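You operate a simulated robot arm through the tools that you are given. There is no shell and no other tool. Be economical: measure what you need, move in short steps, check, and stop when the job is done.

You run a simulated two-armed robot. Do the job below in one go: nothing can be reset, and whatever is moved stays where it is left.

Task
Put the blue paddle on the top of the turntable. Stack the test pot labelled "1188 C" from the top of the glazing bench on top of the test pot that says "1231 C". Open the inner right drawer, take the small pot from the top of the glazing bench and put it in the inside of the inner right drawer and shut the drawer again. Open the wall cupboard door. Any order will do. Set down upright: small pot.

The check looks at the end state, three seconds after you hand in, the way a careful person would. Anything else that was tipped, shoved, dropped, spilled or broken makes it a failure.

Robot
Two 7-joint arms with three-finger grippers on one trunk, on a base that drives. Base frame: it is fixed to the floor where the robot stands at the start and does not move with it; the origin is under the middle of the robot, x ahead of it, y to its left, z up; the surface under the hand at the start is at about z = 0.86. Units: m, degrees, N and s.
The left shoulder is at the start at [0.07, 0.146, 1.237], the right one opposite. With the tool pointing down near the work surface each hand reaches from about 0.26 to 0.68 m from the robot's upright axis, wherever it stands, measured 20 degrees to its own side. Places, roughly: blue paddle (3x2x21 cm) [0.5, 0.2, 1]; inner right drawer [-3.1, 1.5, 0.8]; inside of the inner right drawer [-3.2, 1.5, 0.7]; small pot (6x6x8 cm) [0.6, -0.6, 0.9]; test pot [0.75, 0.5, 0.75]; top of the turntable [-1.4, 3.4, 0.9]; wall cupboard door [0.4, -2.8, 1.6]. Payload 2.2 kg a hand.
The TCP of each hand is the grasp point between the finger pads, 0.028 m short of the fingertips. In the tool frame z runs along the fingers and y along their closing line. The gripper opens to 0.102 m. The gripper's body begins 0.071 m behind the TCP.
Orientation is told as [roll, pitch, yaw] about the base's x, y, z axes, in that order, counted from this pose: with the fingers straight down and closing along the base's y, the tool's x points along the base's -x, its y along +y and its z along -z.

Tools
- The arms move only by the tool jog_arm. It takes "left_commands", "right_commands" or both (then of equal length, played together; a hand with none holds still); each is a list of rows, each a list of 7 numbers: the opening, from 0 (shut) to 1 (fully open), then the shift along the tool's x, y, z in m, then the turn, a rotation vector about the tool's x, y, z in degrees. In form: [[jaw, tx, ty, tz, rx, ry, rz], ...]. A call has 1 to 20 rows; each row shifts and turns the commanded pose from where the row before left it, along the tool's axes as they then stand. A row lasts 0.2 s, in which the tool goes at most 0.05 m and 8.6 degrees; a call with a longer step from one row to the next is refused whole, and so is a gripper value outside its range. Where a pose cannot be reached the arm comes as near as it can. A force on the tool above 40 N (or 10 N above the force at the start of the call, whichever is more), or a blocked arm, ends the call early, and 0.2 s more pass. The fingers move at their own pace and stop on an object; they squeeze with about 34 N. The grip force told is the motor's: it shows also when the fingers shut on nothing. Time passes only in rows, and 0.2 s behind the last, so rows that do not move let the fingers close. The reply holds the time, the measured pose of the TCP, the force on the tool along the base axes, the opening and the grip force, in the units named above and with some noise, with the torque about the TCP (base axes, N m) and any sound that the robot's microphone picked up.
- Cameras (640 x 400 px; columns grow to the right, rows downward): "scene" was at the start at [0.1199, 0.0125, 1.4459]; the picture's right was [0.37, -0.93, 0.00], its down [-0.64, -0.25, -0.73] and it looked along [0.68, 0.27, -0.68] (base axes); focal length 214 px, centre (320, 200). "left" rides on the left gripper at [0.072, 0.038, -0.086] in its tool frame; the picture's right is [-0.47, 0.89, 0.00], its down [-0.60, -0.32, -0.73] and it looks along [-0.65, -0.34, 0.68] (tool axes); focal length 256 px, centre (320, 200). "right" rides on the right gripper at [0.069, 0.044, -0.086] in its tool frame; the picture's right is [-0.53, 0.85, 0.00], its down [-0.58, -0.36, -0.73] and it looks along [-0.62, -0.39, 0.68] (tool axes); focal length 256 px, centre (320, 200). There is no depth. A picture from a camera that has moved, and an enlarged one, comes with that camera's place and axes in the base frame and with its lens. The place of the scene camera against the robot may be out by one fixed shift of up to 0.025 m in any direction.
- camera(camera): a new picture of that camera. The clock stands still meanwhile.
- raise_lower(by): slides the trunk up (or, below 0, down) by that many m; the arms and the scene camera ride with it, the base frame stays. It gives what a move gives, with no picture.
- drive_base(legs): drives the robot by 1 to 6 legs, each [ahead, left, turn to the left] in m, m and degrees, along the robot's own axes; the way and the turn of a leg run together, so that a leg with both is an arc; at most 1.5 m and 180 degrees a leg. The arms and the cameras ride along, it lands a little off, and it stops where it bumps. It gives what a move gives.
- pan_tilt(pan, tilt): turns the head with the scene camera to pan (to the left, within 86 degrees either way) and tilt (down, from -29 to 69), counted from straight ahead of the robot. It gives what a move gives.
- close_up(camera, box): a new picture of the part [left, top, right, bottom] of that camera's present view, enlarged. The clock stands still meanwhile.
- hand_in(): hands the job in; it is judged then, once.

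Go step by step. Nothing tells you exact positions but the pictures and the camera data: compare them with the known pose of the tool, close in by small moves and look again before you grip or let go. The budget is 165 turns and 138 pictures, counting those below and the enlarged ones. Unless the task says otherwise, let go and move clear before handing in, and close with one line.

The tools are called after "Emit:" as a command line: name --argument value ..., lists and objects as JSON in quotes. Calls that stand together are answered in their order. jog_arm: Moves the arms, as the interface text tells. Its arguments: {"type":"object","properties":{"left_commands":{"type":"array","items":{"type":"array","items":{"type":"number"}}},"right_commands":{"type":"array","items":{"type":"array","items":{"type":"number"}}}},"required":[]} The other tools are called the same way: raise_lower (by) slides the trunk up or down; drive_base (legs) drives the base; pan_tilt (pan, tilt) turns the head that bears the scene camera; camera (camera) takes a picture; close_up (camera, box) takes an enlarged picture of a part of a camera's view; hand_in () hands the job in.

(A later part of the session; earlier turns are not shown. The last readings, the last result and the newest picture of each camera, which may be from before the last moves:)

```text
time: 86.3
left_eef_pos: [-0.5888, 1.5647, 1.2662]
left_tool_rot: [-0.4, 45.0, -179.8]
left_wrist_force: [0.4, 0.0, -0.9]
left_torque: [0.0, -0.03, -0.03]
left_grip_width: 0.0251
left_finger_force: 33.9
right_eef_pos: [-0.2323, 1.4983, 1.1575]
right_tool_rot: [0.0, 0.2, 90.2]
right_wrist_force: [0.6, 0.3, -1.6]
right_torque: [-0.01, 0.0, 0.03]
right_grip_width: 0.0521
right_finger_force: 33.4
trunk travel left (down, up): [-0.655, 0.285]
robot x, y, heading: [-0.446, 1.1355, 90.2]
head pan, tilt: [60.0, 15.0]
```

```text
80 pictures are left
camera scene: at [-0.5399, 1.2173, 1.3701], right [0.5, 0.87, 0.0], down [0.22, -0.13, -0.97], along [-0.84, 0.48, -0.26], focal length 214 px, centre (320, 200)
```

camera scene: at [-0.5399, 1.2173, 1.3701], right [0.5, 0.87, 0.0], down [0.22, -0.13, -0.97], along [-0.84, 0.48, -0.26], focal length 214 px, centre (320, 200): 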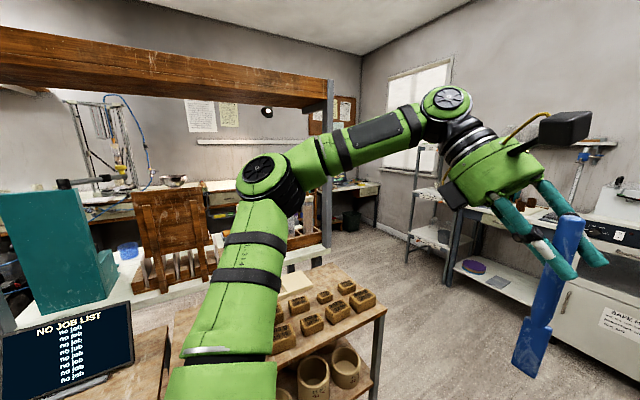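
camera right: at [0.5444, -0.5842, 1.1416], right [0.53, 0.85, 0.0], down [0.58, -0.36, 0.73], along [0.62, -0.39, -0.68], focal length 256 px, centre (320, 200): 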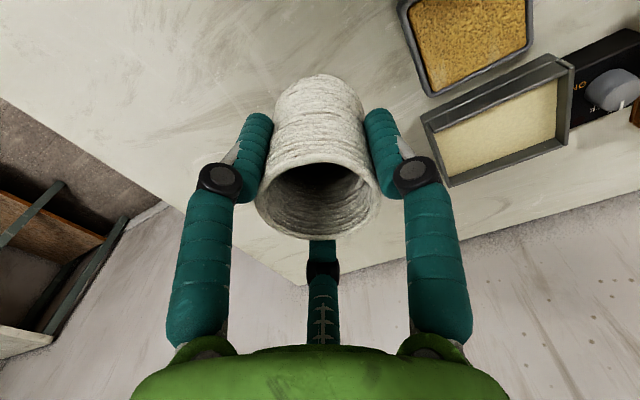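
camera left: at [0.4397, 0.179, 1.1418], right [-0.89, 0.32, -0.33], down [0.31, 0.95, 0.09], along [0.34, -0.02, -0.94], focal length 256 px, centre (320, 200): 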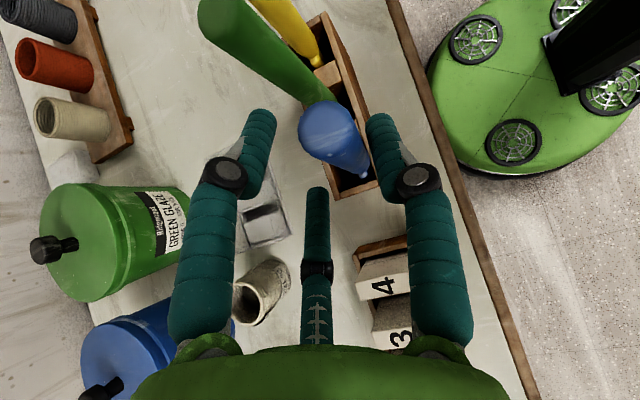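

The turntable should be on the far bench left of the oven. I drive on past the island and shift left.

Emit:
drive_base --legs '[[1.15, 0, 0], [0, 0.4, 0]]'

Emit:
pan_tilt --pan 10 --tilt 25

Emit:
camera --camera "scene"

```text
time: 94.2
left_eef_pos: [-0.9804, 2.7119, 1.2661]
left_tool_rot: [-0.3, 44.9, 179.5]
left_wrist_force: [0.1, 0.6, -0.1]
left_torque: [0.0, 0.03, 0.0]
left_grip_width: 0.0247
left_finger_force: 33.4
right_eef_pos: [-0.6247, 2.6405, 1.1572]
right_tool_rot: [0.0, 0.1, 89.5]
right_wrist_force: [-1.0, 0.6, -0.5]
right_torque: [-0.01, 0.02, -0.01]
right_grip_width: 0.0516
right_finger_force: 33.7
trunk travel left (down, up): [-0.655, 0.285]
robot x, y, heading: [-0.854, 2.2824, 89.6]
head pan, tilt: [60.0, 15.0]
```

```text
time: 95.4
left_eef_pos: [-0.9826, 2.7119, 1.2666]
left_tool_rot: [-0.4, 45.0, 179.4]
left_wrist_force: [-0.5, 0.3, -0.1]
left_torque: [0.0, -0.01, 0.05]
left_grip_width: 0.0249
left_finger_force: 34.2
right_eef_pos: [-0.6244, 2.64, 1.1572]
right_tool_rot: [0.1, 0.1, 89.5]
right_wrist_force: [-0.1, 0.1, -0.9]
right_torque: [0.01, 0.0, 0.0]
right_grip_width: 0.0518
right_finger_force: 33.4
trunk travel left (down, up): [-0.655, 0.285]
robot x, y, heading: [-0.8506, 2.2827, 89.6]
head pan, tilt: [10.0, 25.0]
```

```text
79 pictures are left
camera scene: at [-0.8723, 2.4067, 1.3539], right [0.99, 0.17, 0.0], down [0.07, -0.42, -0.91], along [-0.15, 0.89, -0.42], focal length 214 px, centre (320, 200)
```

scene: 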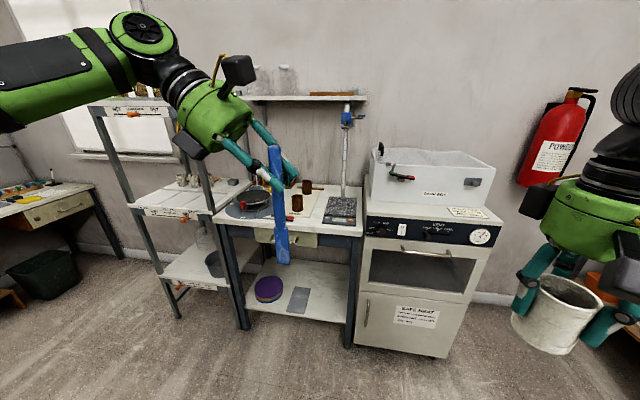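

Emit:
close_up --camera "scene" --box '[200, 90, 380, 270]'

Emit:
camera --camera "left"

```text
2.22 times, centred on (290, 180) of scene
camera zoom: at [-0.8723, 2.4067, 1.3539], right [0.99, 0.17, 0.0], down [0.07, -0.42, -0.91], along [-0.15, 0.89, -0.42], focal length 477 px, centre (387, 244)
```

zoom: 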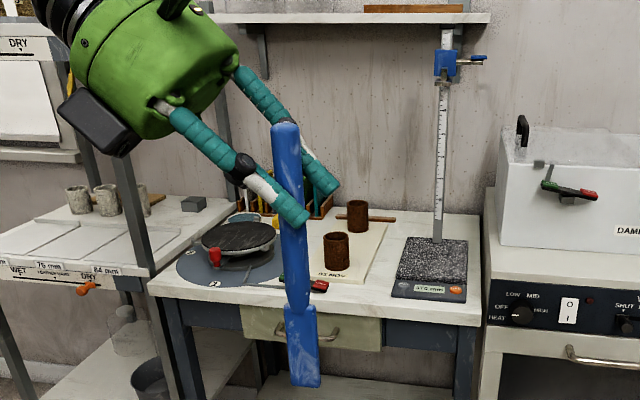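

```text
77 pictures are left
camera left: at [-0.9934, 2.6741, 1.3764], right [-0.33, -0.88, -0.33], down [-0.94, 0.32, 0.09], along [0.03, 0.34, -0.94], focal length 256 px, centre (320, 200)
```

left: 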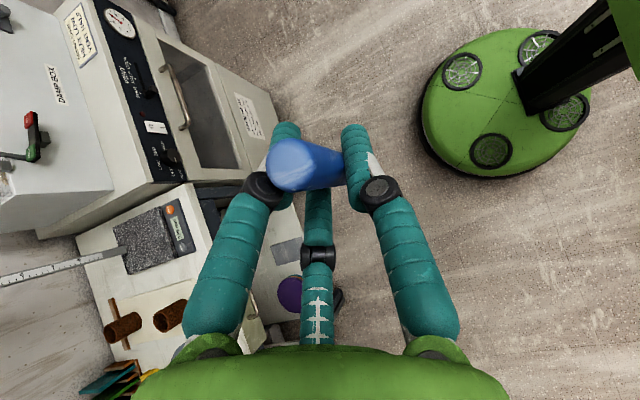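

The turntable (banding wheel with a red lever) sits at the left of the far bench, at about (-1.40, 3.35). I pull the right hand back and up and turn the paddle to point forward, horizontal.

Emit:
jog_arm --left_commands '[[0, 0, 0, 0, 0, -8, 0], [0, 0, 0, 0, 0, -8, 0], [0, 0, 0, 0, 0, -8, 0], [0, 0, 0, 0, 0, -8, 0], [0, 0, 0, 0, 0, -8, 0], [0, 0, 0, 0, 0, -5, 0], [0, 0, 0, 0, 0, 0, 8], [0, 0, 0, 0, 0, 0, 8], [0, 0, 0, 0, 0, 0, 8], [0, 0, 0, 0, 0, 0, 8], [0, 0, 0, 0, 0, 0, 8], [0, 0, 0, 0, 0, 0, 8], [0, 0, 0, 0, 0, 0, 8], [0, 0, 0, 0, 0, 0, 8], [0, 0, 0, 0, 0, 0, 8], [0, 0, 0, 0, 0, 0, 8], [0, 0, 0, 0, 0, 0, 8], [0, 0, 0, 0, 0, 0, 2]]' --right_commands '[[0, 0.03, 0, -0.03, 0, 0, 0], [0, 0.03, 0, -0.03, 0, 0, 0], [0, 0, 0, -0.04, 0, 0, 0], [0, 0, 0, 0, 0, 0, 0], [0, 0, 0, 0, 0, 0, 0], [0, 0, 0, 0, 0, 0, 0], [0, 0, 0, 0, 0, 0, 0], [0, 0, 0, 0, 0, 0, 0], [0, 0, 0, 0, 0, 0, 0], [0, 0, 0, 0, 0, 0, 0], [0, 0, 0, 0, 0, 0, 0], [0, 0, 0, 0, 0, 0, 0], [0, 0, 0, 0, 0, 0, 0], [0, 0, 0, 0, 0, 0, 0], [0, 0, 0, 0, 0, 0, 0], [0, 0, 0, 0, 0, 0, 0], [0, 0, 0, 0, 0, 0, 0], [0, 0, 0, 0, 0, 0, 0]]'

Emit:
jog_arm --left_commands '[[0, 0, 0, 0, 0, -8, 0], [0, 0, 0, 0, 0, -8, 0], [0, 0, 0, 0, 0, -8, 0], [0, 0, 0, 0, 0, -8, 0], [0, 0, 0, 0, 0, -8, 0], [0, 0, 0, 0, 0, -5, 0], [0, 0, 0, 0, 0, 0, 0]]'

Emit:
camera --camera "scene"

```text
time: 99.2
left_eef_pos: [-1.0135, 2.6876, 1.2416]
left_tool_rot: [0.0, -0.4, 89.5]
left_wrist_force: [-0.1, 0.3, 0.4]
left_torque: [-0.04, 0.01, -0.01]
left_grip_width: 0.0251
left_finger_force: 33.7
left hand out of reach, approached as far as the arm can: row 4, 5, 6
right_eef_pos: [-0.6275, 2.5816, 1.2573]
right_tool_rot: [0.0, 0.1, 89.4]
right_wrist_force: [0.2, 0.1, -1.2]
right_torque: [0.0, 0.0, 0.01]
right_grip_width: 0.0518
right_finger_force: 33.9
trunk travel left (down, up): [-0.655, 0.285]
robot x, y, heading: [-0.848, 2.2842, 89.4]
head pan, tilt: [10.0, 25.0]
```

```text
time: 100.8
left_eef_pos: [-1.0123, 2.6875, 1.2408]
left_tool_rot: [0.1, -45.2, 89.8]
left_wrist_force: [-0.1, -0.4, -0.8]
left_torque: [-0.05, 0.0, 0.01]
left_grip_width: 0.0251
left_finger_force: 34.2
right_eef_pos: [-0.6258, 2.5824, 1.2566]
right_tool_rot: [0.0, 0.1, 89.5]
right_wrist_force: [0.8, 0.2, -0.4]
right_torque: [0.01, 0.04, 0.01]
right_grip_width: 0.052
right_finger_force: 34.2
trunk travel left (down, up): [-0.655, 0.285]
robot x, y, heading: [-0.85, 2.2862, 89.6]
head pan, tilt: [10.0, 25.0]
```

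```text
76 pictures are left
camera scene: at [-0.8722, 2.407, 1.3539], right [0.99, 0.17, 0.0], down [0.07, -0.42, -0.91], along [-0.15, 0.89, -0.42], focal length 214 px, centre (320, 200)
```

scene: 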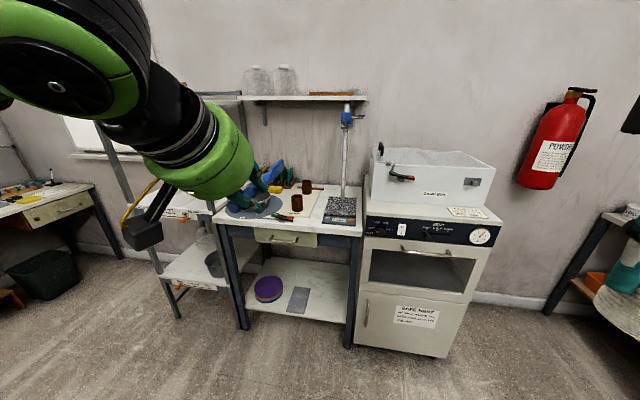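

The rack beside the bench has a front post close to the turntable. I look through the left camera and zoom in before approaching.

Emit:
camera --camera "left"

Emit:
close_up --camera "scene" --box '[60, 70, 340, 340]'

```text
75 pictures are left
camera left: at [-1.0524, 2.577, 1.2492], right [-0.88, 0.33, 0.33], down [0.32, -0.1, 0.94], along [0.35, 0.94, -0.02], focal length 256 px, centre (320, 200)
```

left: 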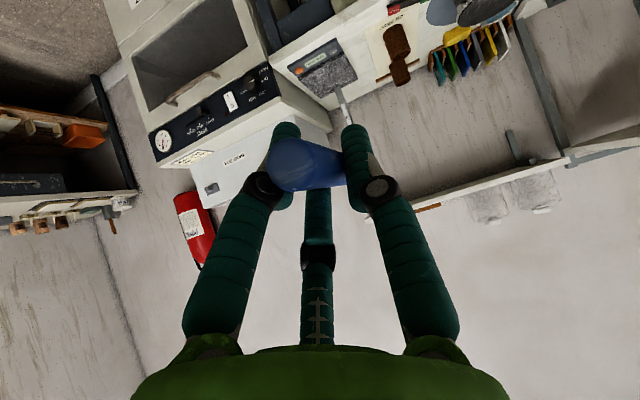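

```text
1.48 times, centred on (200, 205) of scene
camera zoom: at [-0.8722, 2.407, 1.3539], right [0.99, 0.17, 0.0], down [0.07, -0.42, -0.91], along [-0.15, 0.89, -0.42], focal length 318 px, centre (498, 193)
```

zoom: 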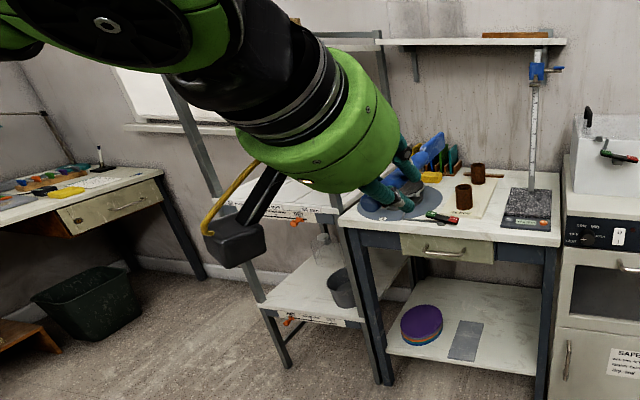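

The post stands at about (-1.56, 3.25), clear of the approach. I drive closer to the bench.

Emit:
drive_base --legs '[[0, 0.35, 0.5], [0.42, 0, 0]]'

Emit:
pan_tilt --pan 20 --tilt 40

Emit:
camera --camera "scene"

Emit:
camera --camera "left"

```text
time: 105.3
left_eef_pos: [-1.3639, 3.1075, 1.2421]
left_tool_rot: [0.0, -45.3, 90.2]
left_wrist_force: [-0.7, -1.2, -0.1]
left_torque: [-0.02, -0.01, -0.01]
left_grip_width: 0.025
left_finger_force: 34.3
right_eef_pos: [-0.976, 3.0037, 1.2565]
right_tool_rot: [0.0, -0.1, 90.1]
right_wrist_force: [-0.5, -0.7, -1.1]
right_torque: [0.05, 0.03, -0.02]
right_grip_width: 0.052
right_finger_force: 34.4
trunk travel left (down, up): [-0.655, 0.285]
robot x, y, heading: [-1.2, 2.7063, 90.1]
head pan, tilt: [10.0, 25.0]
```

```text
time: 106.0
left_eef_pos: [-1.3633, 3.1077, 1.2429]
left_tool_rot: [0.0, -45.1, 90.2]
left_wrist_force: [-0.3, 1.0, -0.7]
left_torque: [-0.06, 0.0, -0.03]
left_grip_width: 0.0248
left_finger_force: 33.8
right_eef_pos: [-0.9758, 3.0048, 1.2572]
right_tool_rot: [0.1, 0.1, 90.0]
right_wrist_force: [-0.1, -0.1, -0.8]
right_torque: [0.02, 0.0, -0.03]
right_grip_width: 0.0521
right_finger_force: 33.9
trunk travel left (down, up): [-0.655, 0.285]
robot x, y, heading: [-1.2005, 2.7038, 90.0]
head pan, tilt: [20.0, 40.0]
```

```text
73 pictures are left
camera scene: at [-1.2337, 2.8176, 1.3306], right [0.94, 0.34, 0.0], down [0.22, -0.6, -0.77], along [-0.26, 0.72, -0.64], focal length 214 px, centre (320, 200)
```

scene: 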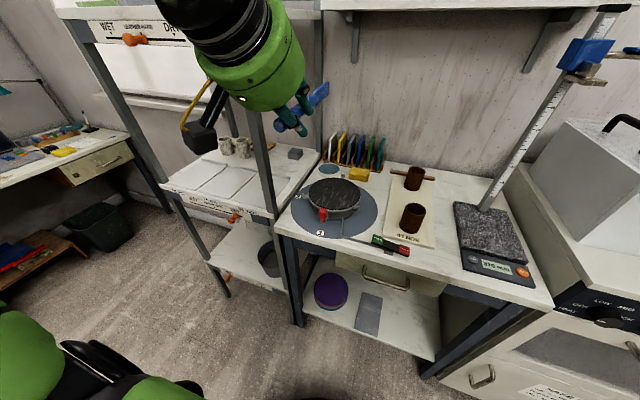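

```text
72 pictures are left
camera left: at [-1.4023, 2.9966, 1.2494], right [-0.89, 0.32, 0.33], down [0.32, -0.09, 0.94], along [0.34, 0.94, -0.02], focal length 256 px, centre (320, 200)
```

left: 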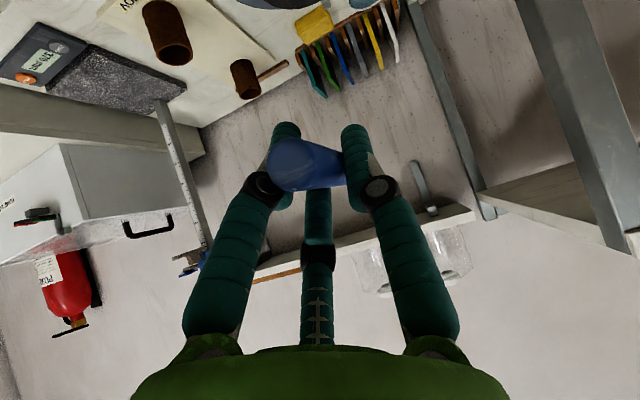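

The turntable disc is at about (-1.40, 3.35), radius 8 cm. I bring the paddle over it at z ≈ 1.04.

Emit:
jog_arm --left_commands '[[0, 0.0033, 0.0062, 0.0438, 0, 0, 0], [0, 0.0033, 0.0062, 0.0438, 0, 0, 0], [0, 0.0033, 0.0062, 0.0438, 0, 0, 0], [0, 0.0033, 0.0062, 0.0438, 0, 0, 0], [0, 0.0033, 0.0062, 0.0438, 0, 0, 0], [0, 0.0033, 0.0062, 0.0438, 0, 0, 0], [0, 0, 0, 0, 0, 0, 0]]'

Emit:
camera --camera "scene"

Emit:
close_up --camera "scene" --box '[260, 110, 420, 260]'

```text
time: 107.6
left_eef_pos: [-1.4009, 3.2825, 1.0407]
left_tool_rot: [0.0, -45.3, 90.2]
left_wrist_force: [0.8, 0.2, -0.2]
left_torque: [-0.05, 0.03, 0.03]
left_grip_width: 0.0248
left_finger_force: 34.2
right_eef_pos: [-0.9766, 3.005, 1.2574]
right_tool_rot: [0.1, 0.1, 90.1]
right_wrist_force: [0.6, -0.4, -0.7]
right_torque: [-0.02, 0.05, 0.03]
right_grip_width: 0.0519
right_finger_force: 33.4
trunk travel left (down, up): [-0.655, 0.285]
robot x, y, heading: [-1.199, 2.7032, 89.9]
head pan, tilt: [20.0, 40.0]
```

```text
71 pictures are left
camera scene: at [-1.2335, 2.816, 1.3307], right [0.94, 0.34, 0.0], down [0.22, -0.6, -0.77], along [-0.26, 0.72, -0.64], focal length 214 px, centre (320, 200)
```

scene: 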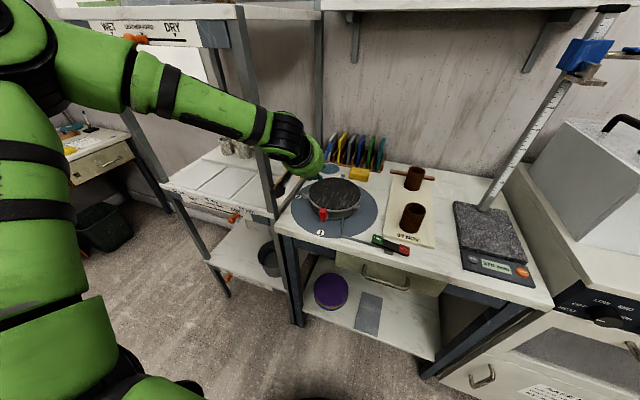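

```text
2.67 times, centred on (340, 185) of scene
camera zoom: at [-1.2335, 2.816, 1.3307], right [0.94, 0.34, 0.0], down [0.22, -0.6, -0.77], along [-0.26, 0.72, -0.64], focal length 572 px, centre (267, 240)
```

zoom: 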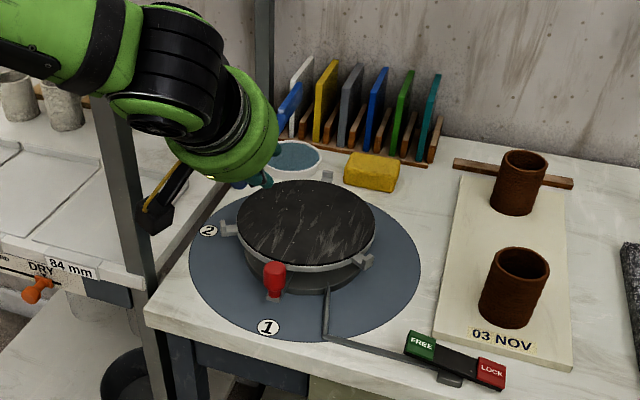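

The scene view suggests the hand may be a little left of the disc centre. I check with the left camera.

Emit:
camera --camera "left"

Emit:
camera --camera "right"

```text
69 pictures are left
camera left: at [-1.4397, 3.1696, 1.049], right [-0.89, 0.32, 0.33], down [0.32, -0.09, 0.94], along [0.34, 0.94, -0.02], focal length 256 px, centre (320, 200)
```

left: 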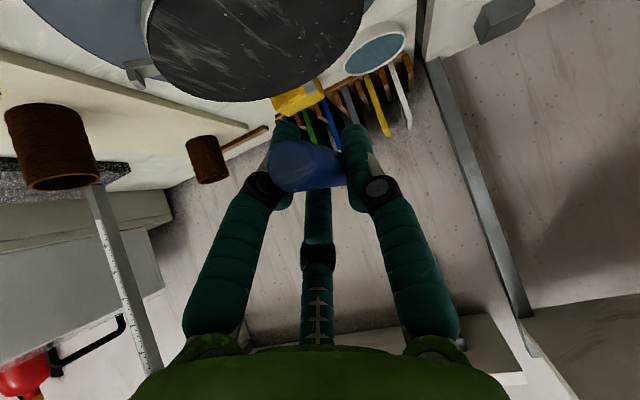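

```text
68 pictures are left
camera right: at [-1.0188, 2.9364, 1.343], right [-0.85, 0.53, 0.0], down [0.36, 0.58, 0.73], along [0.39, 0.62, -0.68], focal length 256 px, centre (320, 200)
```

right: 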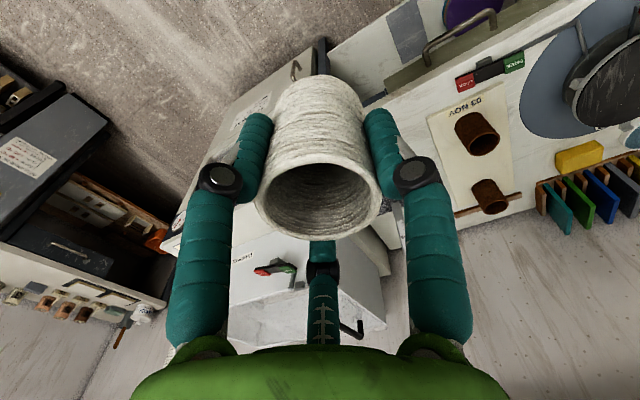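

I need a finer look at hand, paddle and disc together.

Emit:
close_up --camera "scene" --box '[300, 130, 370, 220]'

```text
4.44 times, centred on (335, 175) of scene
camera zoom: at [-1.2335, 2.816, 1.3307], right [0.94, 0.34, 0.0], down [0.22, -0.6, -0.77], along [-0.26, 0.72, -0.64], focal length 953 px, centre (253, 311)
```

zoom: 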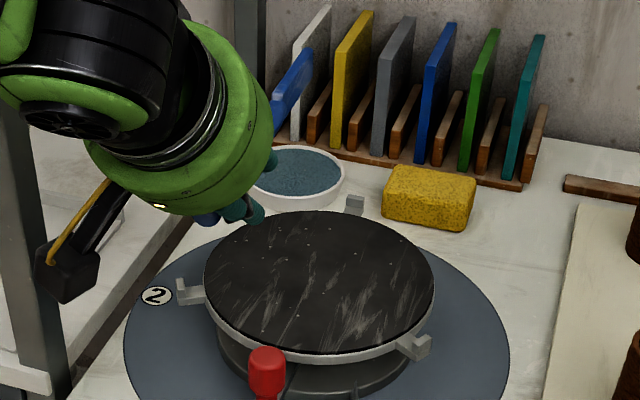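

The disc centre comes out at about (-1.365, 3.352) from both cameras, so I shift 3.4 cm right, dip the blade a few degrees and lower towards it.

Emit:
jog_arm --left_commands '[[0, 0, -0.034, 0, 0, 0, 0], [0, 0, 0, 0, 0, 4, 0], [0, 0.02, 0, 0.0175, 0, 0, 0], [0, 0.0135, 0, 0.0117, 0, 0, 0], [0, 0, 0, 0, 0, 0, 0]]'

Emit:
close_up --camera "scene" --box '[300, 130, 370, 220]'

Emit:
camera --camera "left"

```text
time: 108.8
left_eef_pos: [-1.3659, 3.275, 0.9975]
left_tool_rot: [0.1, -41.2, 90.2]
left_wrist_force: [0.5, -0.6, -0.4]
left_torque: [0.01, -0.02, 0.0]
left_grip_width: 0.0248
left_finger_force: 34.0
right_eef_pos: [-0.9768, 3.006, 1.257]
right_tool_rot: [0.0, 0.1, 90.1]
right_wrist_force: [0.0, 0.2, -1.1]
right_torque: [0.0, 0.01, 0.01]
right_grip_width: 0.0521
right_finger_force: 33.7
trunk travel left (down, up): [-0.655, 0.285]
robot x, y, heading: [-1.1988, 2.7073, 90.1]
head pan, tilt: [20.0, 40.0]
```

```text
4.44 times, centred on (335, 175) of scene
camera zoom: at [-1.2338, 2.8166, 1.3307], right [0.94, 0.34, 0.0], down [0.22, -0.6, -0.77], along [-0.26, 0.72, -0.64], focal length 953 px, centre (253, 311)
```

zoom: 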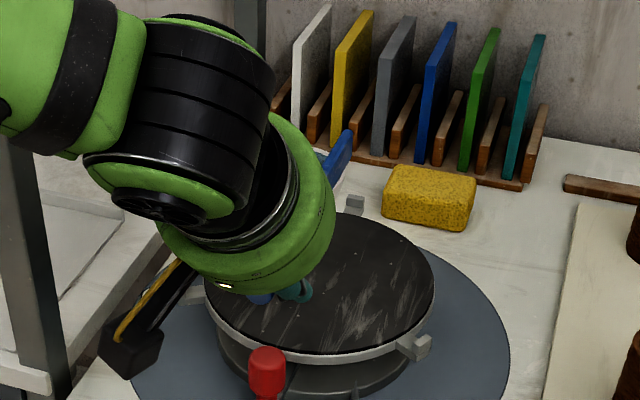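

```text
65 pictures are left
camera left: at [-1.4046, 3.1629, 1.0136], right [-0.89, 0.35, 0.31], down [0.32, -0.03, 0.95], along [0.34, 0.94, -0.09], focal length 256 px, centre (320, 200)
```

left: 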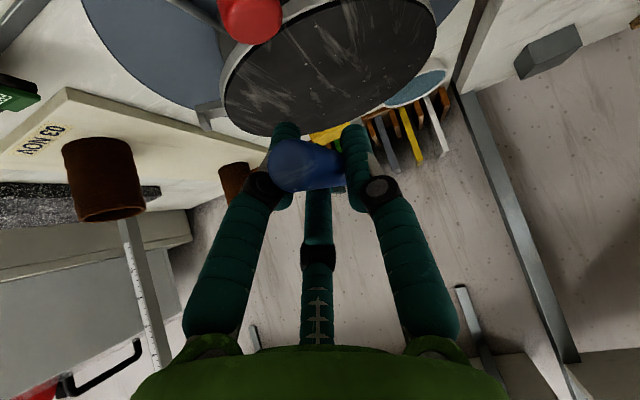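

Fitting the disc in both views gives centre (-1.367, 3.37), top at z ≈ 0.907. I move 2.5 cm forward and down 4.5 cm.

Emit:
jog_arm --left_commands '[[0, -0.019, 0, 0.0164, 0, 0, 0], [0, 0.0164, 0, 0.0189, 0, 0, 0], [0, 0.0131, 0, 0.0151, 0, 0, 0], [0, 0, 0, 0, 0, 0, 0]]'

Emit:
close_up --camera "scene" --box '[300, 130, 370, 220]'

Emit:
camera --camera "left"

```text
time: 109.8
left_eef_pos: [-1.3671, 3.2997, 0.9528]
left_tool_rot: [0.1, -41.3, 90.2]
left_wrist_force: [-0.2, -0.2, -0.6]
left_torque: [-0.06, 0.03, -0.02]
left_grip_width: 0.0249
left_finger_force: 34.2
right_eef_pos: [-0.9773, 3.0055, 1.2578]
right_tool_rot: [0.1, 0.0, 90.2]
right_wrist_force: [0.2, -0.8, -0.6]
right_torque: [-0.01, 0.01, 0.01]
right_grip_width: 0.0518
right_finger_force: 33.6
trunk travel left (down, up): [-0.655, 0.285]
robot x, y, heading: [-1.1948, 2.7044, 90.3]
head pan, tilt: [20.0, 40.0]
```

```text
4.44 times, centred on (335, 175) of scene
camera zoom: at [-1.2337, 2.8172, 1.3306], right [0.94, 0.34, 0.0], down [0.22, -0.6, -0.77], along [-0.26, 0.72, -0.64], focal length 953 px, centre (253, 311)
```

zoom: 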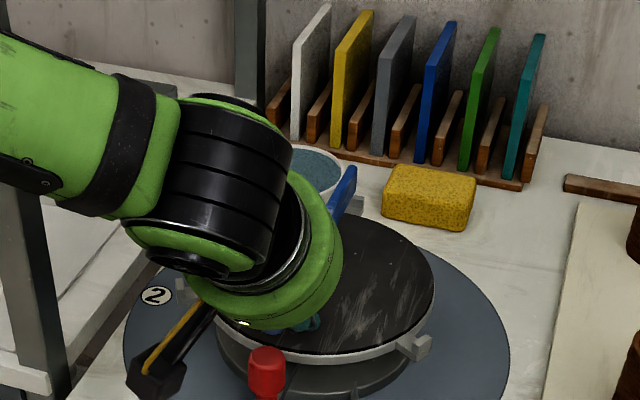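

```text
63 pictures are left
camera left: at [-1.4048, 3.1882, 0.9691], right [-0.89, 0.35, 0.31], down [0.32, -0.03, 0.95], along [0.34, 0.94, -0.09], focal length 256 px, centre (320, 200)
```

left: 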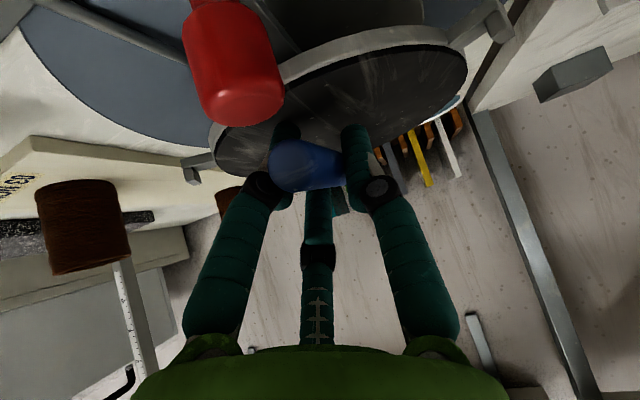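

The red knob stands close under the handle end; I lower on in small steps, watching forces.

Emit:
jog_arm --left_commands '[[0, 0.0033, 0, 0.0038, 0, 0, 0], [0, 0.0033, 0, 0.0038, 0, 0, 0], [0, 0, 0, 0, 0, 0, 0]]'

Emit:
jog_arm --left_commands '[[0, 0.0026, 0, 0.003, 0, 0, 0], [0, 0, 0, 0, 0, 0, 0]]'

Emit:
camera --camera "left"

Emit:
close_up --camera "scene" --box '[300, 130, 370, 220]'

```text
time: 110.6
left_eef_pos: [-1.3657, 3.2969, 0.9513]
left_tool_rot: [-0.1, -42.1, 90.2]
left_wrist_force: [-1.1, -2.5, 31.1]
left_torque: [-0.03, -0.26, -0.46]
left_grip_width: 0.0256
left_finger_force: 33.5
right_eef_pos: [-0.9762, 2.9997, 1.2587]
right_tool_rot: [0.1, -0.2, 90.1]
right_wrist_force: [0.0, -0.6, -0.7]
right_torque: [0.03, 0.0, 0.0]
right_grip_width: 0.0516
right_finger_force: 34.4
trunk travel left (down, up): [-0.655, 0.285]
robot x, y, heading: [-1.1987, 2.7056, 90.1]
head pan, tilt: [20.0, 40.0]
```

```text
time: 111.2
left_eef_pos: [-1.3637, 3.2958, 0.9486]
left_tool_rot: [-0.1, -42.2, 90.0]
left_wrist_force: [1.4, -6.4, 31.9]
left_torque: [-0.05, -0.29, -0.49]
left_grip_width: 0.0274
left_finger_force: 33.3
right_eef_pos: [-0.9738, 2.9989, 1.2583]
right_tool_rot: [0.0, -0.3, 90.0]
right_wrist_force: [-0.4, 0.1, -0.8]
right_torque: [0.01, -0.01, -0.01]
right_grip_width: 0.0519
right_finger_force: 34.0
trunk travel left (down, up): [-0.655, 0.285]
robot x, y, heading: [-1.1978, 2.7059, 90.0]
head pan, tilt: [20.0, 40.0]
```

```text
62 pictures are left
camera left: at [-1.402, 3.1849, 0.9622], right [-0.89, 0.35, 0.31], down [0.31, -0.04, 0.95], along [0.34, 0.94, -0.07], focal length 256 px, centre (320, 200)
```

left: 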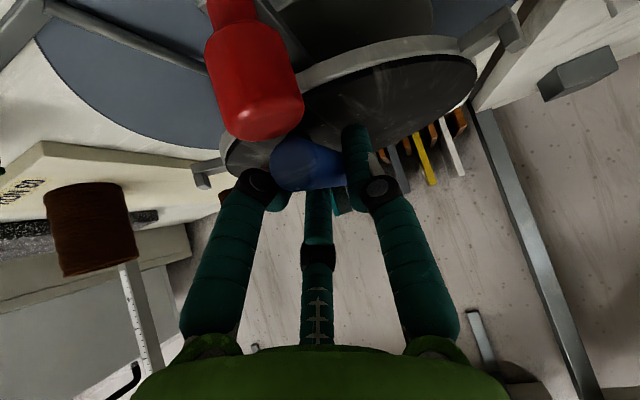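

```text
4.44 times, centred on (335, 175) of scene
camera zoom: at [-1.2315, 2.8099, 1.3314], right [0.94, 0.34, 0.0], down [0.22, -0.6, -0.77], along [-0.26, 0.72, -0.64], focal length 953 px, centre (253, 311)
```

zoom: 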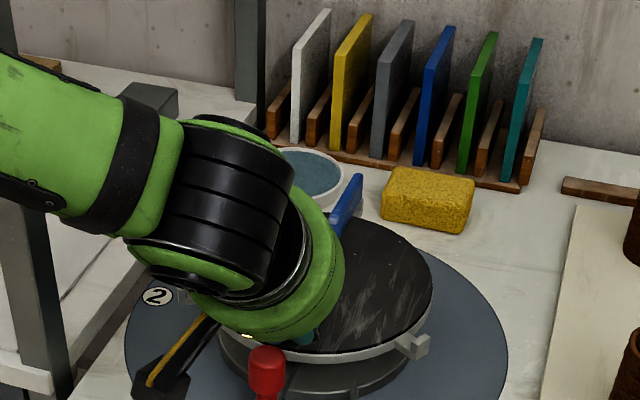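

The hand met resistance (31 N) near the knob, so I lift off, shift 3 cm further onto the disc away from the knob, and look again.

Emit:
jog_arm --left_commands '[[0, -0.0066, 0, -0.0075, 0, 0, 0], [0, -0.0098, 0, -0.0113, 0, 0, 0], [0, -0.0226, 0, 0.0197, 0, 0, 0], [0, 0, 0, 0, 0, 0, 0]]'

Emit:
camera --camera "left"

Emit:
close_up --camera "scene" --box '[300, 130, 370, 220]'

```text
time: 112.2
left_eef_pos: [-1.3678, 3.3303, 0.9641]
left_tool_rot: [0.2, -41.0, 90.2]
left_wrist_force: [0.0, 0.5, -1.1]
left_torque: [-0.04, -0.01, -0.01]
left_grip_width: 0.0275
left_finger_force: 34.0
right_eef_pos: [-0.977, 3.0056, 1.257]
right_tool_rot: [0.1, 0.2, 90.1]
right_wrist_force: [-1.1, 0.1, -1.4]
right_torque: [0.02, -0.01, 0.01]
right_grip_width: 0.0521
right_finger_force: 34.3
trunk travel left (down, up): [-0.655, 0.285]
robot x, y, heading: [-1.1983, 2.7058, 90.1]
head pan, tilt: [20.0, 40.0]
```

```text
60 pictures are left
camera left: at [-1.4064, 3.2187, 0.9809], right [-0.89, 0.35, 0.31], down [0.32, -0.02, 0.95], along [0.34, 0.94, -0.09], focal length 256 px, centre (320, 200)
```

left: 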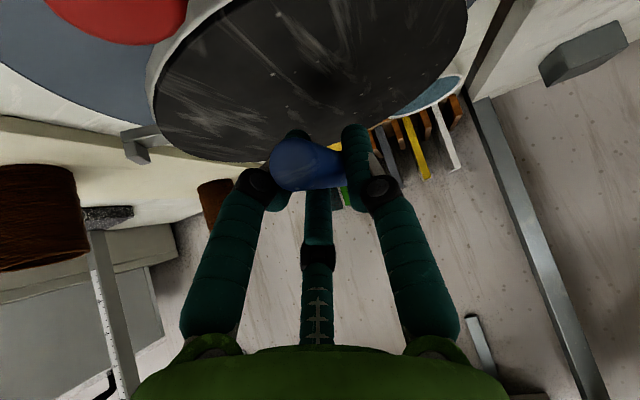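

```text
4.44 times, centred on (335, 175) of scene
camera zoom: at [-1.2341, 2.817, 1.3305], right [0.94, 0.34, 0.0], down [0.22, -0.6, -0.77], along [-0.26, 0.72, -0.64], focal length 953 px, centre (253, 311)
```

zoom: 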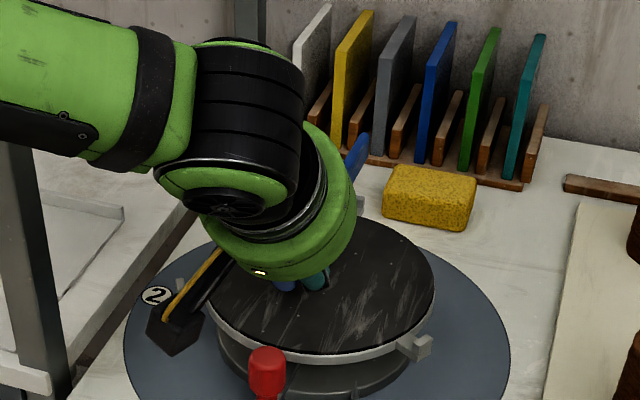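

Now the knob is behind the hand. I lower gently again.

Emit:
jog_arm --left_commands '[[0, 0.0049, 0, 0.0057, 0, 0, 0], [0, 0.0033, 0, 0.0038, 0, 0, 0], [0, 0, 0, 0, 0, 0, 0]]'

Emit:
jog_arm --left_commands '[[0, 0.0033, 0, 0.0038, 0, 0, 0], [0, 0, 0, 0, 0, 0, 0]]'

```text
time: 113.0
left_eef_pos: [-1.3681, 3.3296, 0.9525]
left_tool_rot: [0.0, -41.2, 90.2]
left_wrist_force: [-0.5, -0.7, -0.6]
left_torque: [-0.02, -0.01, 0.0]
left_grip_width: 0.0277
left_finger_force: 33.8
right_eef_pos: [-0.9773, 3.0057, 1.2582]
right_tool_rot: [0.0, 0.2, 90.1]
right_wrist_force: [0.2, 0.6, -1.0]
right_torque: [0.0, 0.0, 0.0]
right_grip_width: 0.0517
right_finger_force: 33.9
trunk travel left (down, up): [-0.655, 0.285]
robot x, y, heading: [-1.1974, 2.7037, 89.9]
head pan, tilt: [20.0, 40.0]
```

```text
time: 113.6
left_eef_pos: [-1.3683, 3.3295, 0.9486]
left_tool_rot: [0.0, -41.5, 90.2]
left_wrist_force: [-0.8, 1.9, 6.1]
left_torque: [0.03, -0.01, -0.05]
left_grip_width: 0.0272
left_finger_force: 34.7
right_eef_pos: [-0.9778, 3.0055, 1.2579]
right_tool_rot: [0.0, -0.1, 90.0]
right_wrist_force: [0.7, -0.2, -0.6]
right_torque: [-0.01, -0.01, -0.01]
right_grip_width: 0.0518
right_finger_force: 34.1
trunk travel left (down, up): [-0.655, 0.285]
robot x, y, heading: [-1.1972, 2.7069, 90.2]
head pan, tilt: [20.0, 40.0]
```

Light contact at 6 N. I ease up 1.5 mm and open the fingers a little, then look.

Emit:
jog_arm --left_commands '[[0, -0.001, 0, -0.0011, 0, 0, 0], [0.35, 0, 0, 0, 0, 0, 0], [0.45, 0, 0, 0, 0, 0, 0], [0.55, 0, 0, 0, 0, 0, 0], [0.55, 0, 0, 0, 0, 0, 0]]'

Emit:
camera --camera "left"

```text
time: 114.8
left_eef_pos: [-1.3682, 3.3294, 0.9491]
left_tool_rot: [0.1, -41.2, 90.2]
left_wrist_force: [-0.7, 0.5, 1.5]
left_torque: [0.03, -0.04, 0.06]
left_grip_width: 0.0594
left_finger_force: 0.0
right_eef_pos: [-0.9763, 3.0043, 1.2567]
right_tool_rot: [0.0, 0.1, 90.2]
right_wrist_force: [0.5, 0.3, -1.1]
right_torque: [0.03, -0.01, -0.02]
right_grip_width: 0.0518
right_finger_force: 33.5
trunk travel left (down, up): [-0.655, 0.285]
robot x, y, heading: [-1.1992, 2.7047, 90.1]
head pan, tilt: [20.0, 40.0]
```

```text
58 pictures are left
camera left: at [-1.4063, 3.2181, 0.964], right [-0.89, 0.35, 0.31], down [0.32, -0.03, 0.95], along [0.34, 0.94, -0.09], focal length 256 px, centre (320, 200)
```

left: 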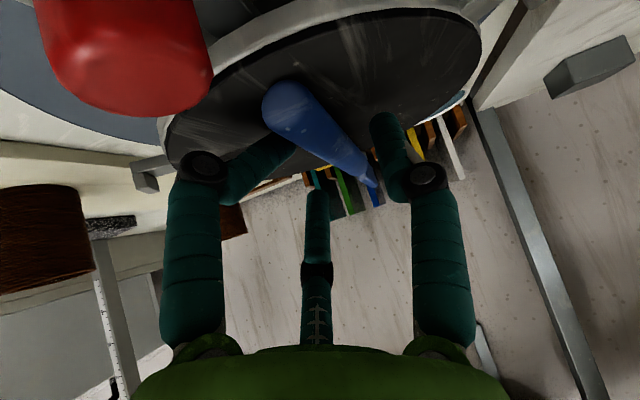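

The paddle rests on the disc, free of the fingers. I draw the hand back along the finger line.

Emit:
jog_arm --left_commands '[[0.6, 0, 0, -0.03, 0, 0, 0], [0.6, 0, 0, -0.04, 0, 0, 0], [0.6, -0.02, 0, -0.04, 0, 0, 0], [0.6, -0.03, 0, -0.03, 0, 0, 0], [0.6, 0, 0, -0.04, 0, 0, 0], [0.6, 0, 0, 0, 0, 0, 0]]'

Emit:
close_up --camera "scene" --box '[260, 110, 420, 260]'

Emit:
camera --camera "left"

```text
time: 116.2
left_eef_pos: [-1.3666, 3.2481, 1.1142]
left_tool_rot: [0.1, -41.0, 90.1]
left_wrist_force: [-0.7, 0.0, -0.4]
left_torque: [0.01, -0.01, -0.03]
left_grip_width: 0.0611
left_finger_force: 0.1
right_eef_pos: [-0.9759, 3.0064, 1.257]
right_tool_rot: [0.0, 0.2, 90.1]
right_wrist_force: [0.1, 0.0, -1.3]
right_torque: [-0.03, 0.0, 0.0]
right_grip_width: 0.0519
right_finger_force: 34.0
trunk travel left (down, up): [-0.655, 0.285]
robot x, y, heading: [-1.1963, 2.7028, 90.2]
head pan, tilt: [20.0, 40.0]
```

```text
2.67 times, centred on (340, 185) of scene
camera zoom: at [-1.2338, 2.818, 1.3305], right [0.94, 0.34, 0.0], down [0.22, -0.6, -0.77], along [-0.26, 0.72, -0.64], focal length 572 px, centre (267, 240)
```

zoom: 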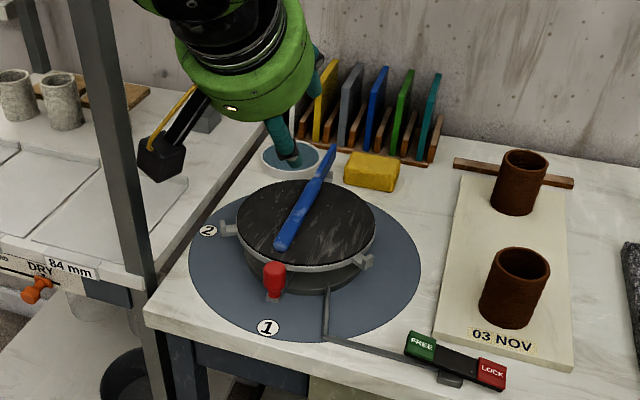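

```text
56 pictures are left
camera left: at [-1.4044, 3.1366, 1.1302], right [-0.89, 0.35, 0.31], down [0.32, -0.03, 0.95], along [0.34, 0.94, -0.09], focal length 256 px, centre (320, 200)
```

left: 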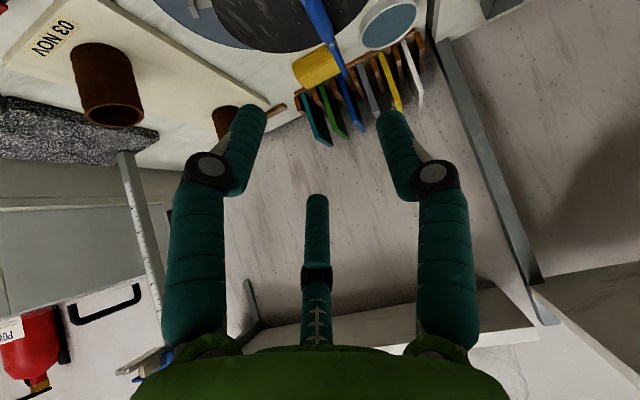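

The paddle lies steadily on the turntable. I tuck the left hand, back off, turn to face the left wall and look for the drawer.

Emit:
jog_arm --left_commands '[[0.6, 0.02, 0, -0.03, 0, 0, 0], [0.6, 0.02, 0, -0.03, 0, 0, 0], [0.6, 0.02, 0, -0.03, 0, 0, 0], [0.6, 0.02, 0, -0.03, 0, 8, 0], [0.6, 0.02, 0, -0.02, 0, 8, 0], [0.6, 0.02, 0, 0, 0, 8, 0], [0.6, 0.02, 0, 0, 0, 8, 0], [0.6, 0.01, 0, 0, 0, 8, 0], [0.6, 0, 0, 0, 0, 1, 0]]'

Emit:
drive_base --legs '[[-0.35, 0, 0], [0, 0, 90]]'

Emit:
pan_tilt --pan 0 --tilt 20

Emit:
camera --camera "scene"

```text
time: 118.2
left_eef_pos: [-1.3667, 3.0331, 1.1429]
left_tool_rot: [0.0, -0.1, 90.2]
left_wrist_force: [0.0, 0.0, -0.4]
left_torque: [-0.03, 0.0, 0.02]
left_grip_width: 0.0612
left_finger_force: 0.1
right_eef_pos: [-0.976, 3.0055, 1.2577]
right_tool_rot: [0.0, 0.0, 90.1]
right_wrist_force: [-0.6, -0.1, -0.6]
right_torque: [-0.02, 0.02, -0.02]
right_grip_width: 0.0518
right_finger_force: 33.6
trunk travel left (down, up): [-0.655, 0.285]
robot x, y, heading: [-1.1936, 2.7025, 90.1]
head pan, tilt: [20.0, 40.0]
```

```text
time: 124.3
left_eef_pos: [-1.5292, 2.1941, 1.1446]
left_tool_rot: [0.0, -0.2, 178.9]
left_wrist_force: [0.1, -1.0, -0.4]
left_torque: [0.05, 0.01, 0.01]
left_grip_width: 0.061
left_finger_force: 0.0
right_eef_pos: [-1.4909, 2.5819, 1.2567]
right_tool_rot: [0.0, 0.1, 178.7]
right_wrist_force: [-0.4, 0.4, -1.0]
right_torque: [-0.02, -0.01, 0.01]
right_grip_width: 0.0519
right_finger_force: 33.9
trunk travel left (down, up): [-0.655, 0.285]
robot x, y, heading: [-1.1935, 2.356, 178.7]
head pan, tilt: [20.0, 40.0]
```

```text
time: 125.1
left_eef_pos: [-1.5285, 2.1931, 1.1446]
left_tool_rot: [0.0, -0.1, 178.9]
left_wrist_force: [-0.4, -0.7, -0.3]
left_torque: [0.04, 0.03, 0.0]
left_grip_width: 0.0612
left_finger_force: 0.1
right_eef_pos: [-1.4913, 2.5838, 1.2574]
right_tool_rot: [0.0, 0.1, 178.8]
right_wrist_force: [0.2, 0.2, -0.7]
right_torque: [-0.01, 0.02, -0.02]
right_grip_width: 0.0521
right_finger_force: 33.9
trunk travel left (down, up): [-0.655, 0.285]
robot x, y, heading: [-1.194, 2.3603, 178.4]
head pan, tilt: [0.0, 20.0]
```

```text
55 pictures are left
camera scene: at [-1.3465, 2.34, 1.3619], right [0.02, 1.0, 0.0], down [0.34, -0.01, -0.94], along [-0.94, 0.02, -0.34], focal length 214 px, centre (320, 200)
```

scene: 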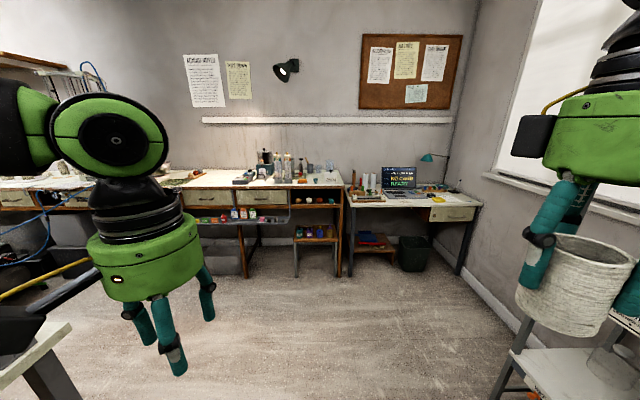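

The workbench with several drawers is along the left wall. I drive ahead past the island and look at the drawers.

Emit:
drive_base --legs '[[1.02, 0, 1.4]]'

Emit:
pan_tilt --pan 45 --tilt 25

Emit:
camera --camera "scene"

```text
time: 130.4
left_eef_pos: [-2.5424, 2.1752, 1.1444]
left_tool_rot: [0.0, -0.2, -178.3]
left_wrist_force: [-0.6, -0.1, 0.1]
left_torque: [-0.01, 0.04, -0.02]
left_grip_width: 0.0611
left_finger_force: 0.1
right_eef_pos: [-2.5213, 2.5661, 1.2575]
right_tool_rot: [0.0, 0.1, -178.4]
right_wrist_force: [-0.4, 0.4, -1.3]
right_torque: [-0.02, -0.01, 0.03]
right_grip_width: 0.0519
right_finger_force: 34.1
trunk travel left (down, up): [-0.655, 0.285]
robot x, y, heading: [-2.2179, 2.3542, -178.3]
head pan, tilt: [0.0, 20.0]
```

```text
time: 131.5
left_eef_pos: [-2.5423, 2.1765, 1.1436]
left_tool_rot: [0.1, -0.1, -178.4]
left_wrist_force: [0.0, -0.8, -0.8]
left_torque: [0.0, 0.02, -0.01]
left_grip_width: 0.0611
left_finger_force: 0.1
right_eef_pos: [-2.5217, 2.566, 1.2575]
right_tool_rot: [-0.1, 0.1, -178.5]
right_wrist_force: [-0.6, -0.1, -0.3]
right_torque: [0.05, -0.01, 0.0]
right_grip_width: 0.052
right_finger_force: 34.5
trunk travel left (down, up): [-0.655, 0.285]
robot x, y, heading: [-2.2165, 2.3496, -178.7]
head pan, tilt: [45.0, 25.0]
```

```text
54 pictures are left
camera scene: at [-2.3372, 2.2668, 1.3539], right [-0.72, 0.69, 0.0], down [0.29, 0.31, -0.91], along [-0.62, -0.66, -0.42], focal length 214 px, centre (320, 200)
```

scene: 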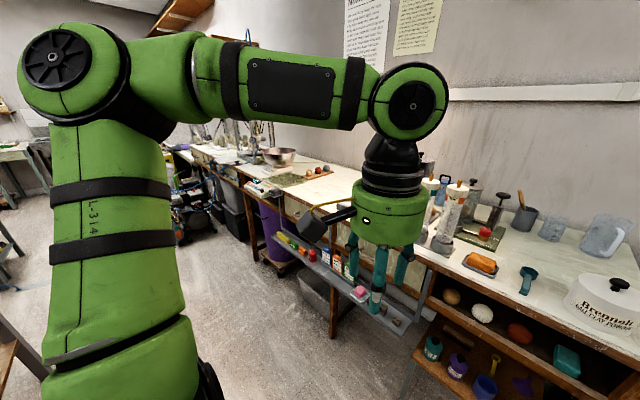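

I drive left along the bench to face the drawer.

Emit:
drive_base --legs '[[0, 0.75, -1]]'

Emit:
pan_tilt --pan 0 --tilt 30

Emit:
camera --camera "scene"

```text
time: 135.6
left_eef_pos: [-2.5257, 1.4263, 1.1447]
left_tool_rot: [0.1, -0.2, -178.8]
left_wrist_force: [0.9, -0.5, 0.7]
left_torque: [-0.02, -0.02, 0.05]
left_grip_width: 0.0611
left_finger_force: 0.0
right_eef_pos: [-2.5042, 1.8187, 1.2577]
right_tool_rot: [0.1, 0.1, -179.0]
right_wrist_force: [-0.8, 0.2, -0.6]
right_torque: [-0.03, -0.01, 0.02]
right_grip_width: 0.0517
right_finger_force: 33.6
trunk travel left (down, up): [-0.655, 0.285]
robot x, y, heading: [-2.199, 1.6014, -179.0]
head pan, tilt: [45.0, 25.0]
```

```text
time: 136.7
left_eef_pos: [-2.5262, 1.4281, 1.1451]
left_tool_rot: [0.1, -0.3, -178.9]
left_wrist_force: [-0.6, -0.4, 0.0]
left_torque: [-0.02, 0.03, -0.03]
left_grip_width: 0.0611
left_finger_force: 0.1
right_eef_pos: [-2.5036, 1.8162, 1.2583]
right_tool_rot: [0.0, 0.0, -179.0]
right_wrist_force: [0.3, 0.3, -0.1]
right_torque: [-0.01, -0.01, 0.03]
right_grip_width: 0.0517
right_finger_force: 34.0
trunk travel left (down, up): [-0.655, 0.285]
robot x, y, heading: [-2.2045, 1.6006, -179.2]
head pan, tilt: [0.0, 30.0]
```

```text
53 pictures are left
camera scene: at [-2.3476, 1.5807, 1.3459], right [-0.02, 1.0, 0.0], down [0.5, 0.01, -0.87], along [-0.87, -0.02, -0.5], focal length 214 px, centre (320, 200)
```

scene: 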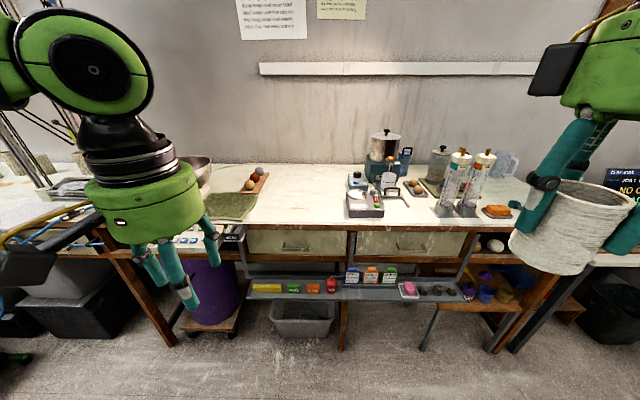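

The drawer at image (298, 240), y ≈ 1.48, is the inner right one. I zoom in on its handle.

Emit:
close_up --camera "scene" --box '[220, 190, 380, 300]'

Emit:
camera --camera "left"

```text
3.64 times, centred on (300, 245) of scene
camera zoom: at [-2.3476, 1.5807, 1.3459], right [-0.02, 1.0, 0.0], down [0.5, 0.01, -0.87], along [-0.87, -0.02, -0.5], focal length 780 px, centre (393, 36)
```

zoom: 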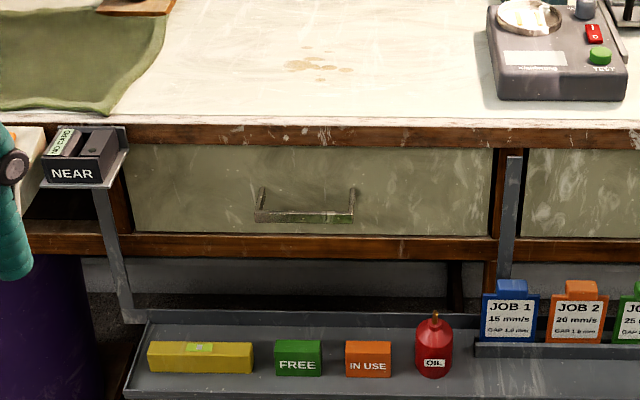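

```text
51 pictures are left
camera left: at [-2.4538, 1.3908, 1.2286], right [-0.45, -0.89, 0.0], down [-0.61, 0.31, 0.73], along [-0.66, 0.33, -0.68], focal length 256 px, centre (320, 200)
```

left: 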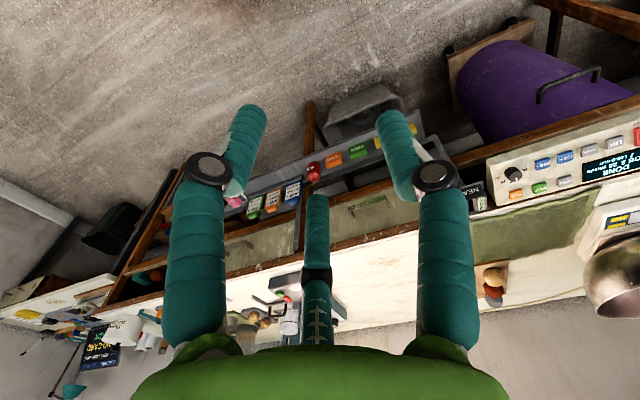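

The handle bar is at about (-2.93, 1.48, 0.81). I turn the left hand so the fingers point forward and slightly down, closing vertically.

Emit:
jog_arm --left_commands '[[0.6, 0, 0, 0, 0, 0, 8], [0.6, 0, 0, 0, 0, 0, 8], [0.6, 0, 0, 0, 0, 0, 8], [0.6, 0, 0, 0, 0, 0, 8], [0.6, 0, 0, 0, 0, 0, 8], [0.6, 0, 0, 0, 0, 0, 8], [0.6, 0, 0, 0, 0, 0, 8], [0.6, 0, 0, 0, 0, 0, 8], [0.6, 0, 0, 0, 0, 0, 8], [0.6, 0, 0, 0, 0, 0, 8], [0.6, 0, 0, 0, 0, 0, 8], [0.6, 0, 0, 0, 0, 0, 2]]'

Emit:
jog_arm --left_commands '[[0.6, 0, 0, 0, -8, 0, 0], [0.6, 0, 0, 0, -8, 0, 0], [0.6, 0, 0, 0, -8, 0, 0], [0.6, 0, 0, 0, -8, 0, 0], [0.6, 0, 0, 0, -8, 0, 0], [0.6, 0, 0, 0, -8, 0, 0], [0.6, 0, 0, 0, -8, 0, 0], [0.6, 0, 0, 0, -8, 0, 0], [0.6, 0, 0, 0, -6, 0, 0], [0.6, 0, 0, 0, 0, 0, 0]]'

Emit:
camera --camera "scene"

```text
time: 139.3
left_eef_pos: [-2.5265, 1.4268, 1.1436]
left_tool_rot: [0.2, 0.0, 90.9]
left_wrist_force: [-0.4, 1.0, -0.8]
left_torque: [-0.04, 0.01, 0.01]
left_grip_width: 0.0613
left_finger_force: 0.0
right_eef_pos: [-2.5039, 1.8166, 1.2571]
right_tool_rot: [-0.1, 0.0, -179.1]
right_wrist_force: [0.5, -0.2, -0.8]
right_torque: [-0.01, 0.05, 0.0]
right_grip_width: 0.0517
right_finger_force: 33.5
trunk travel left (down, up): [-0.655, 0.285]
robot x, y, heading: [-2.195, 1.5982, -179.0]
head pan, tilt: [0.0, 30.0]
```

```text
time: 141.5
left_eef_pos: [-2.5816, 1.4555, 1.2391]
left_tool_rot: [70.2, 0.0, 91.2]
left_wrist_force: [0.1, -0.3, -0.5]
left_torque: [-0.03, 0.0, -0.02]
left_grip_width: 0.0611
left_finger_force: 0.0
left hand out of reach, approached as far as the arm can: row 5, 6, 7, 8, 9
right_eef_pos: [-2.5043, 1.8173, 1.2558]
right_tool_rot: [0.1, 0.1, -179.0]
right_wrist_force: [0.1, -0.7, -0.4]
right_torque: [0.0, 0.01, 0.02]
right_grip_width: 0.0519
right_finger_force: 33.9
trunk travel left (down, up): [-0.655, 0.285]
robot x, y, heading: [-2.2023, 1.6033, -178.8]
head pan, tilt: [0.0, 30.0]
```

```text
50 pictures are left
camera scene: at [-2.3475, 1.5803, 1.346], right [-0.02, 1.0, 0.0], down [0.5, 0.01, -0.87], along [-0.87, -0.02, -0.5], focal length 214 px, centre (320, 200)
```

scene: 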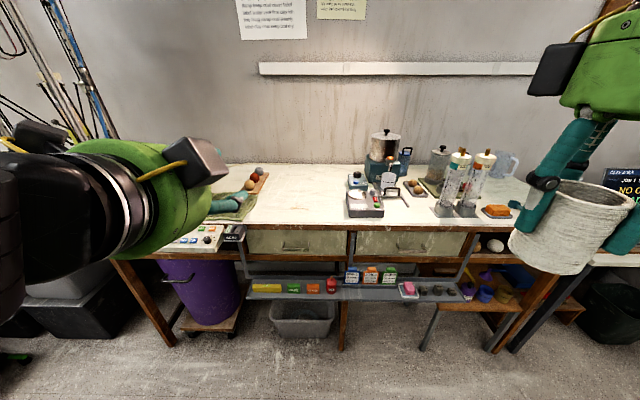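

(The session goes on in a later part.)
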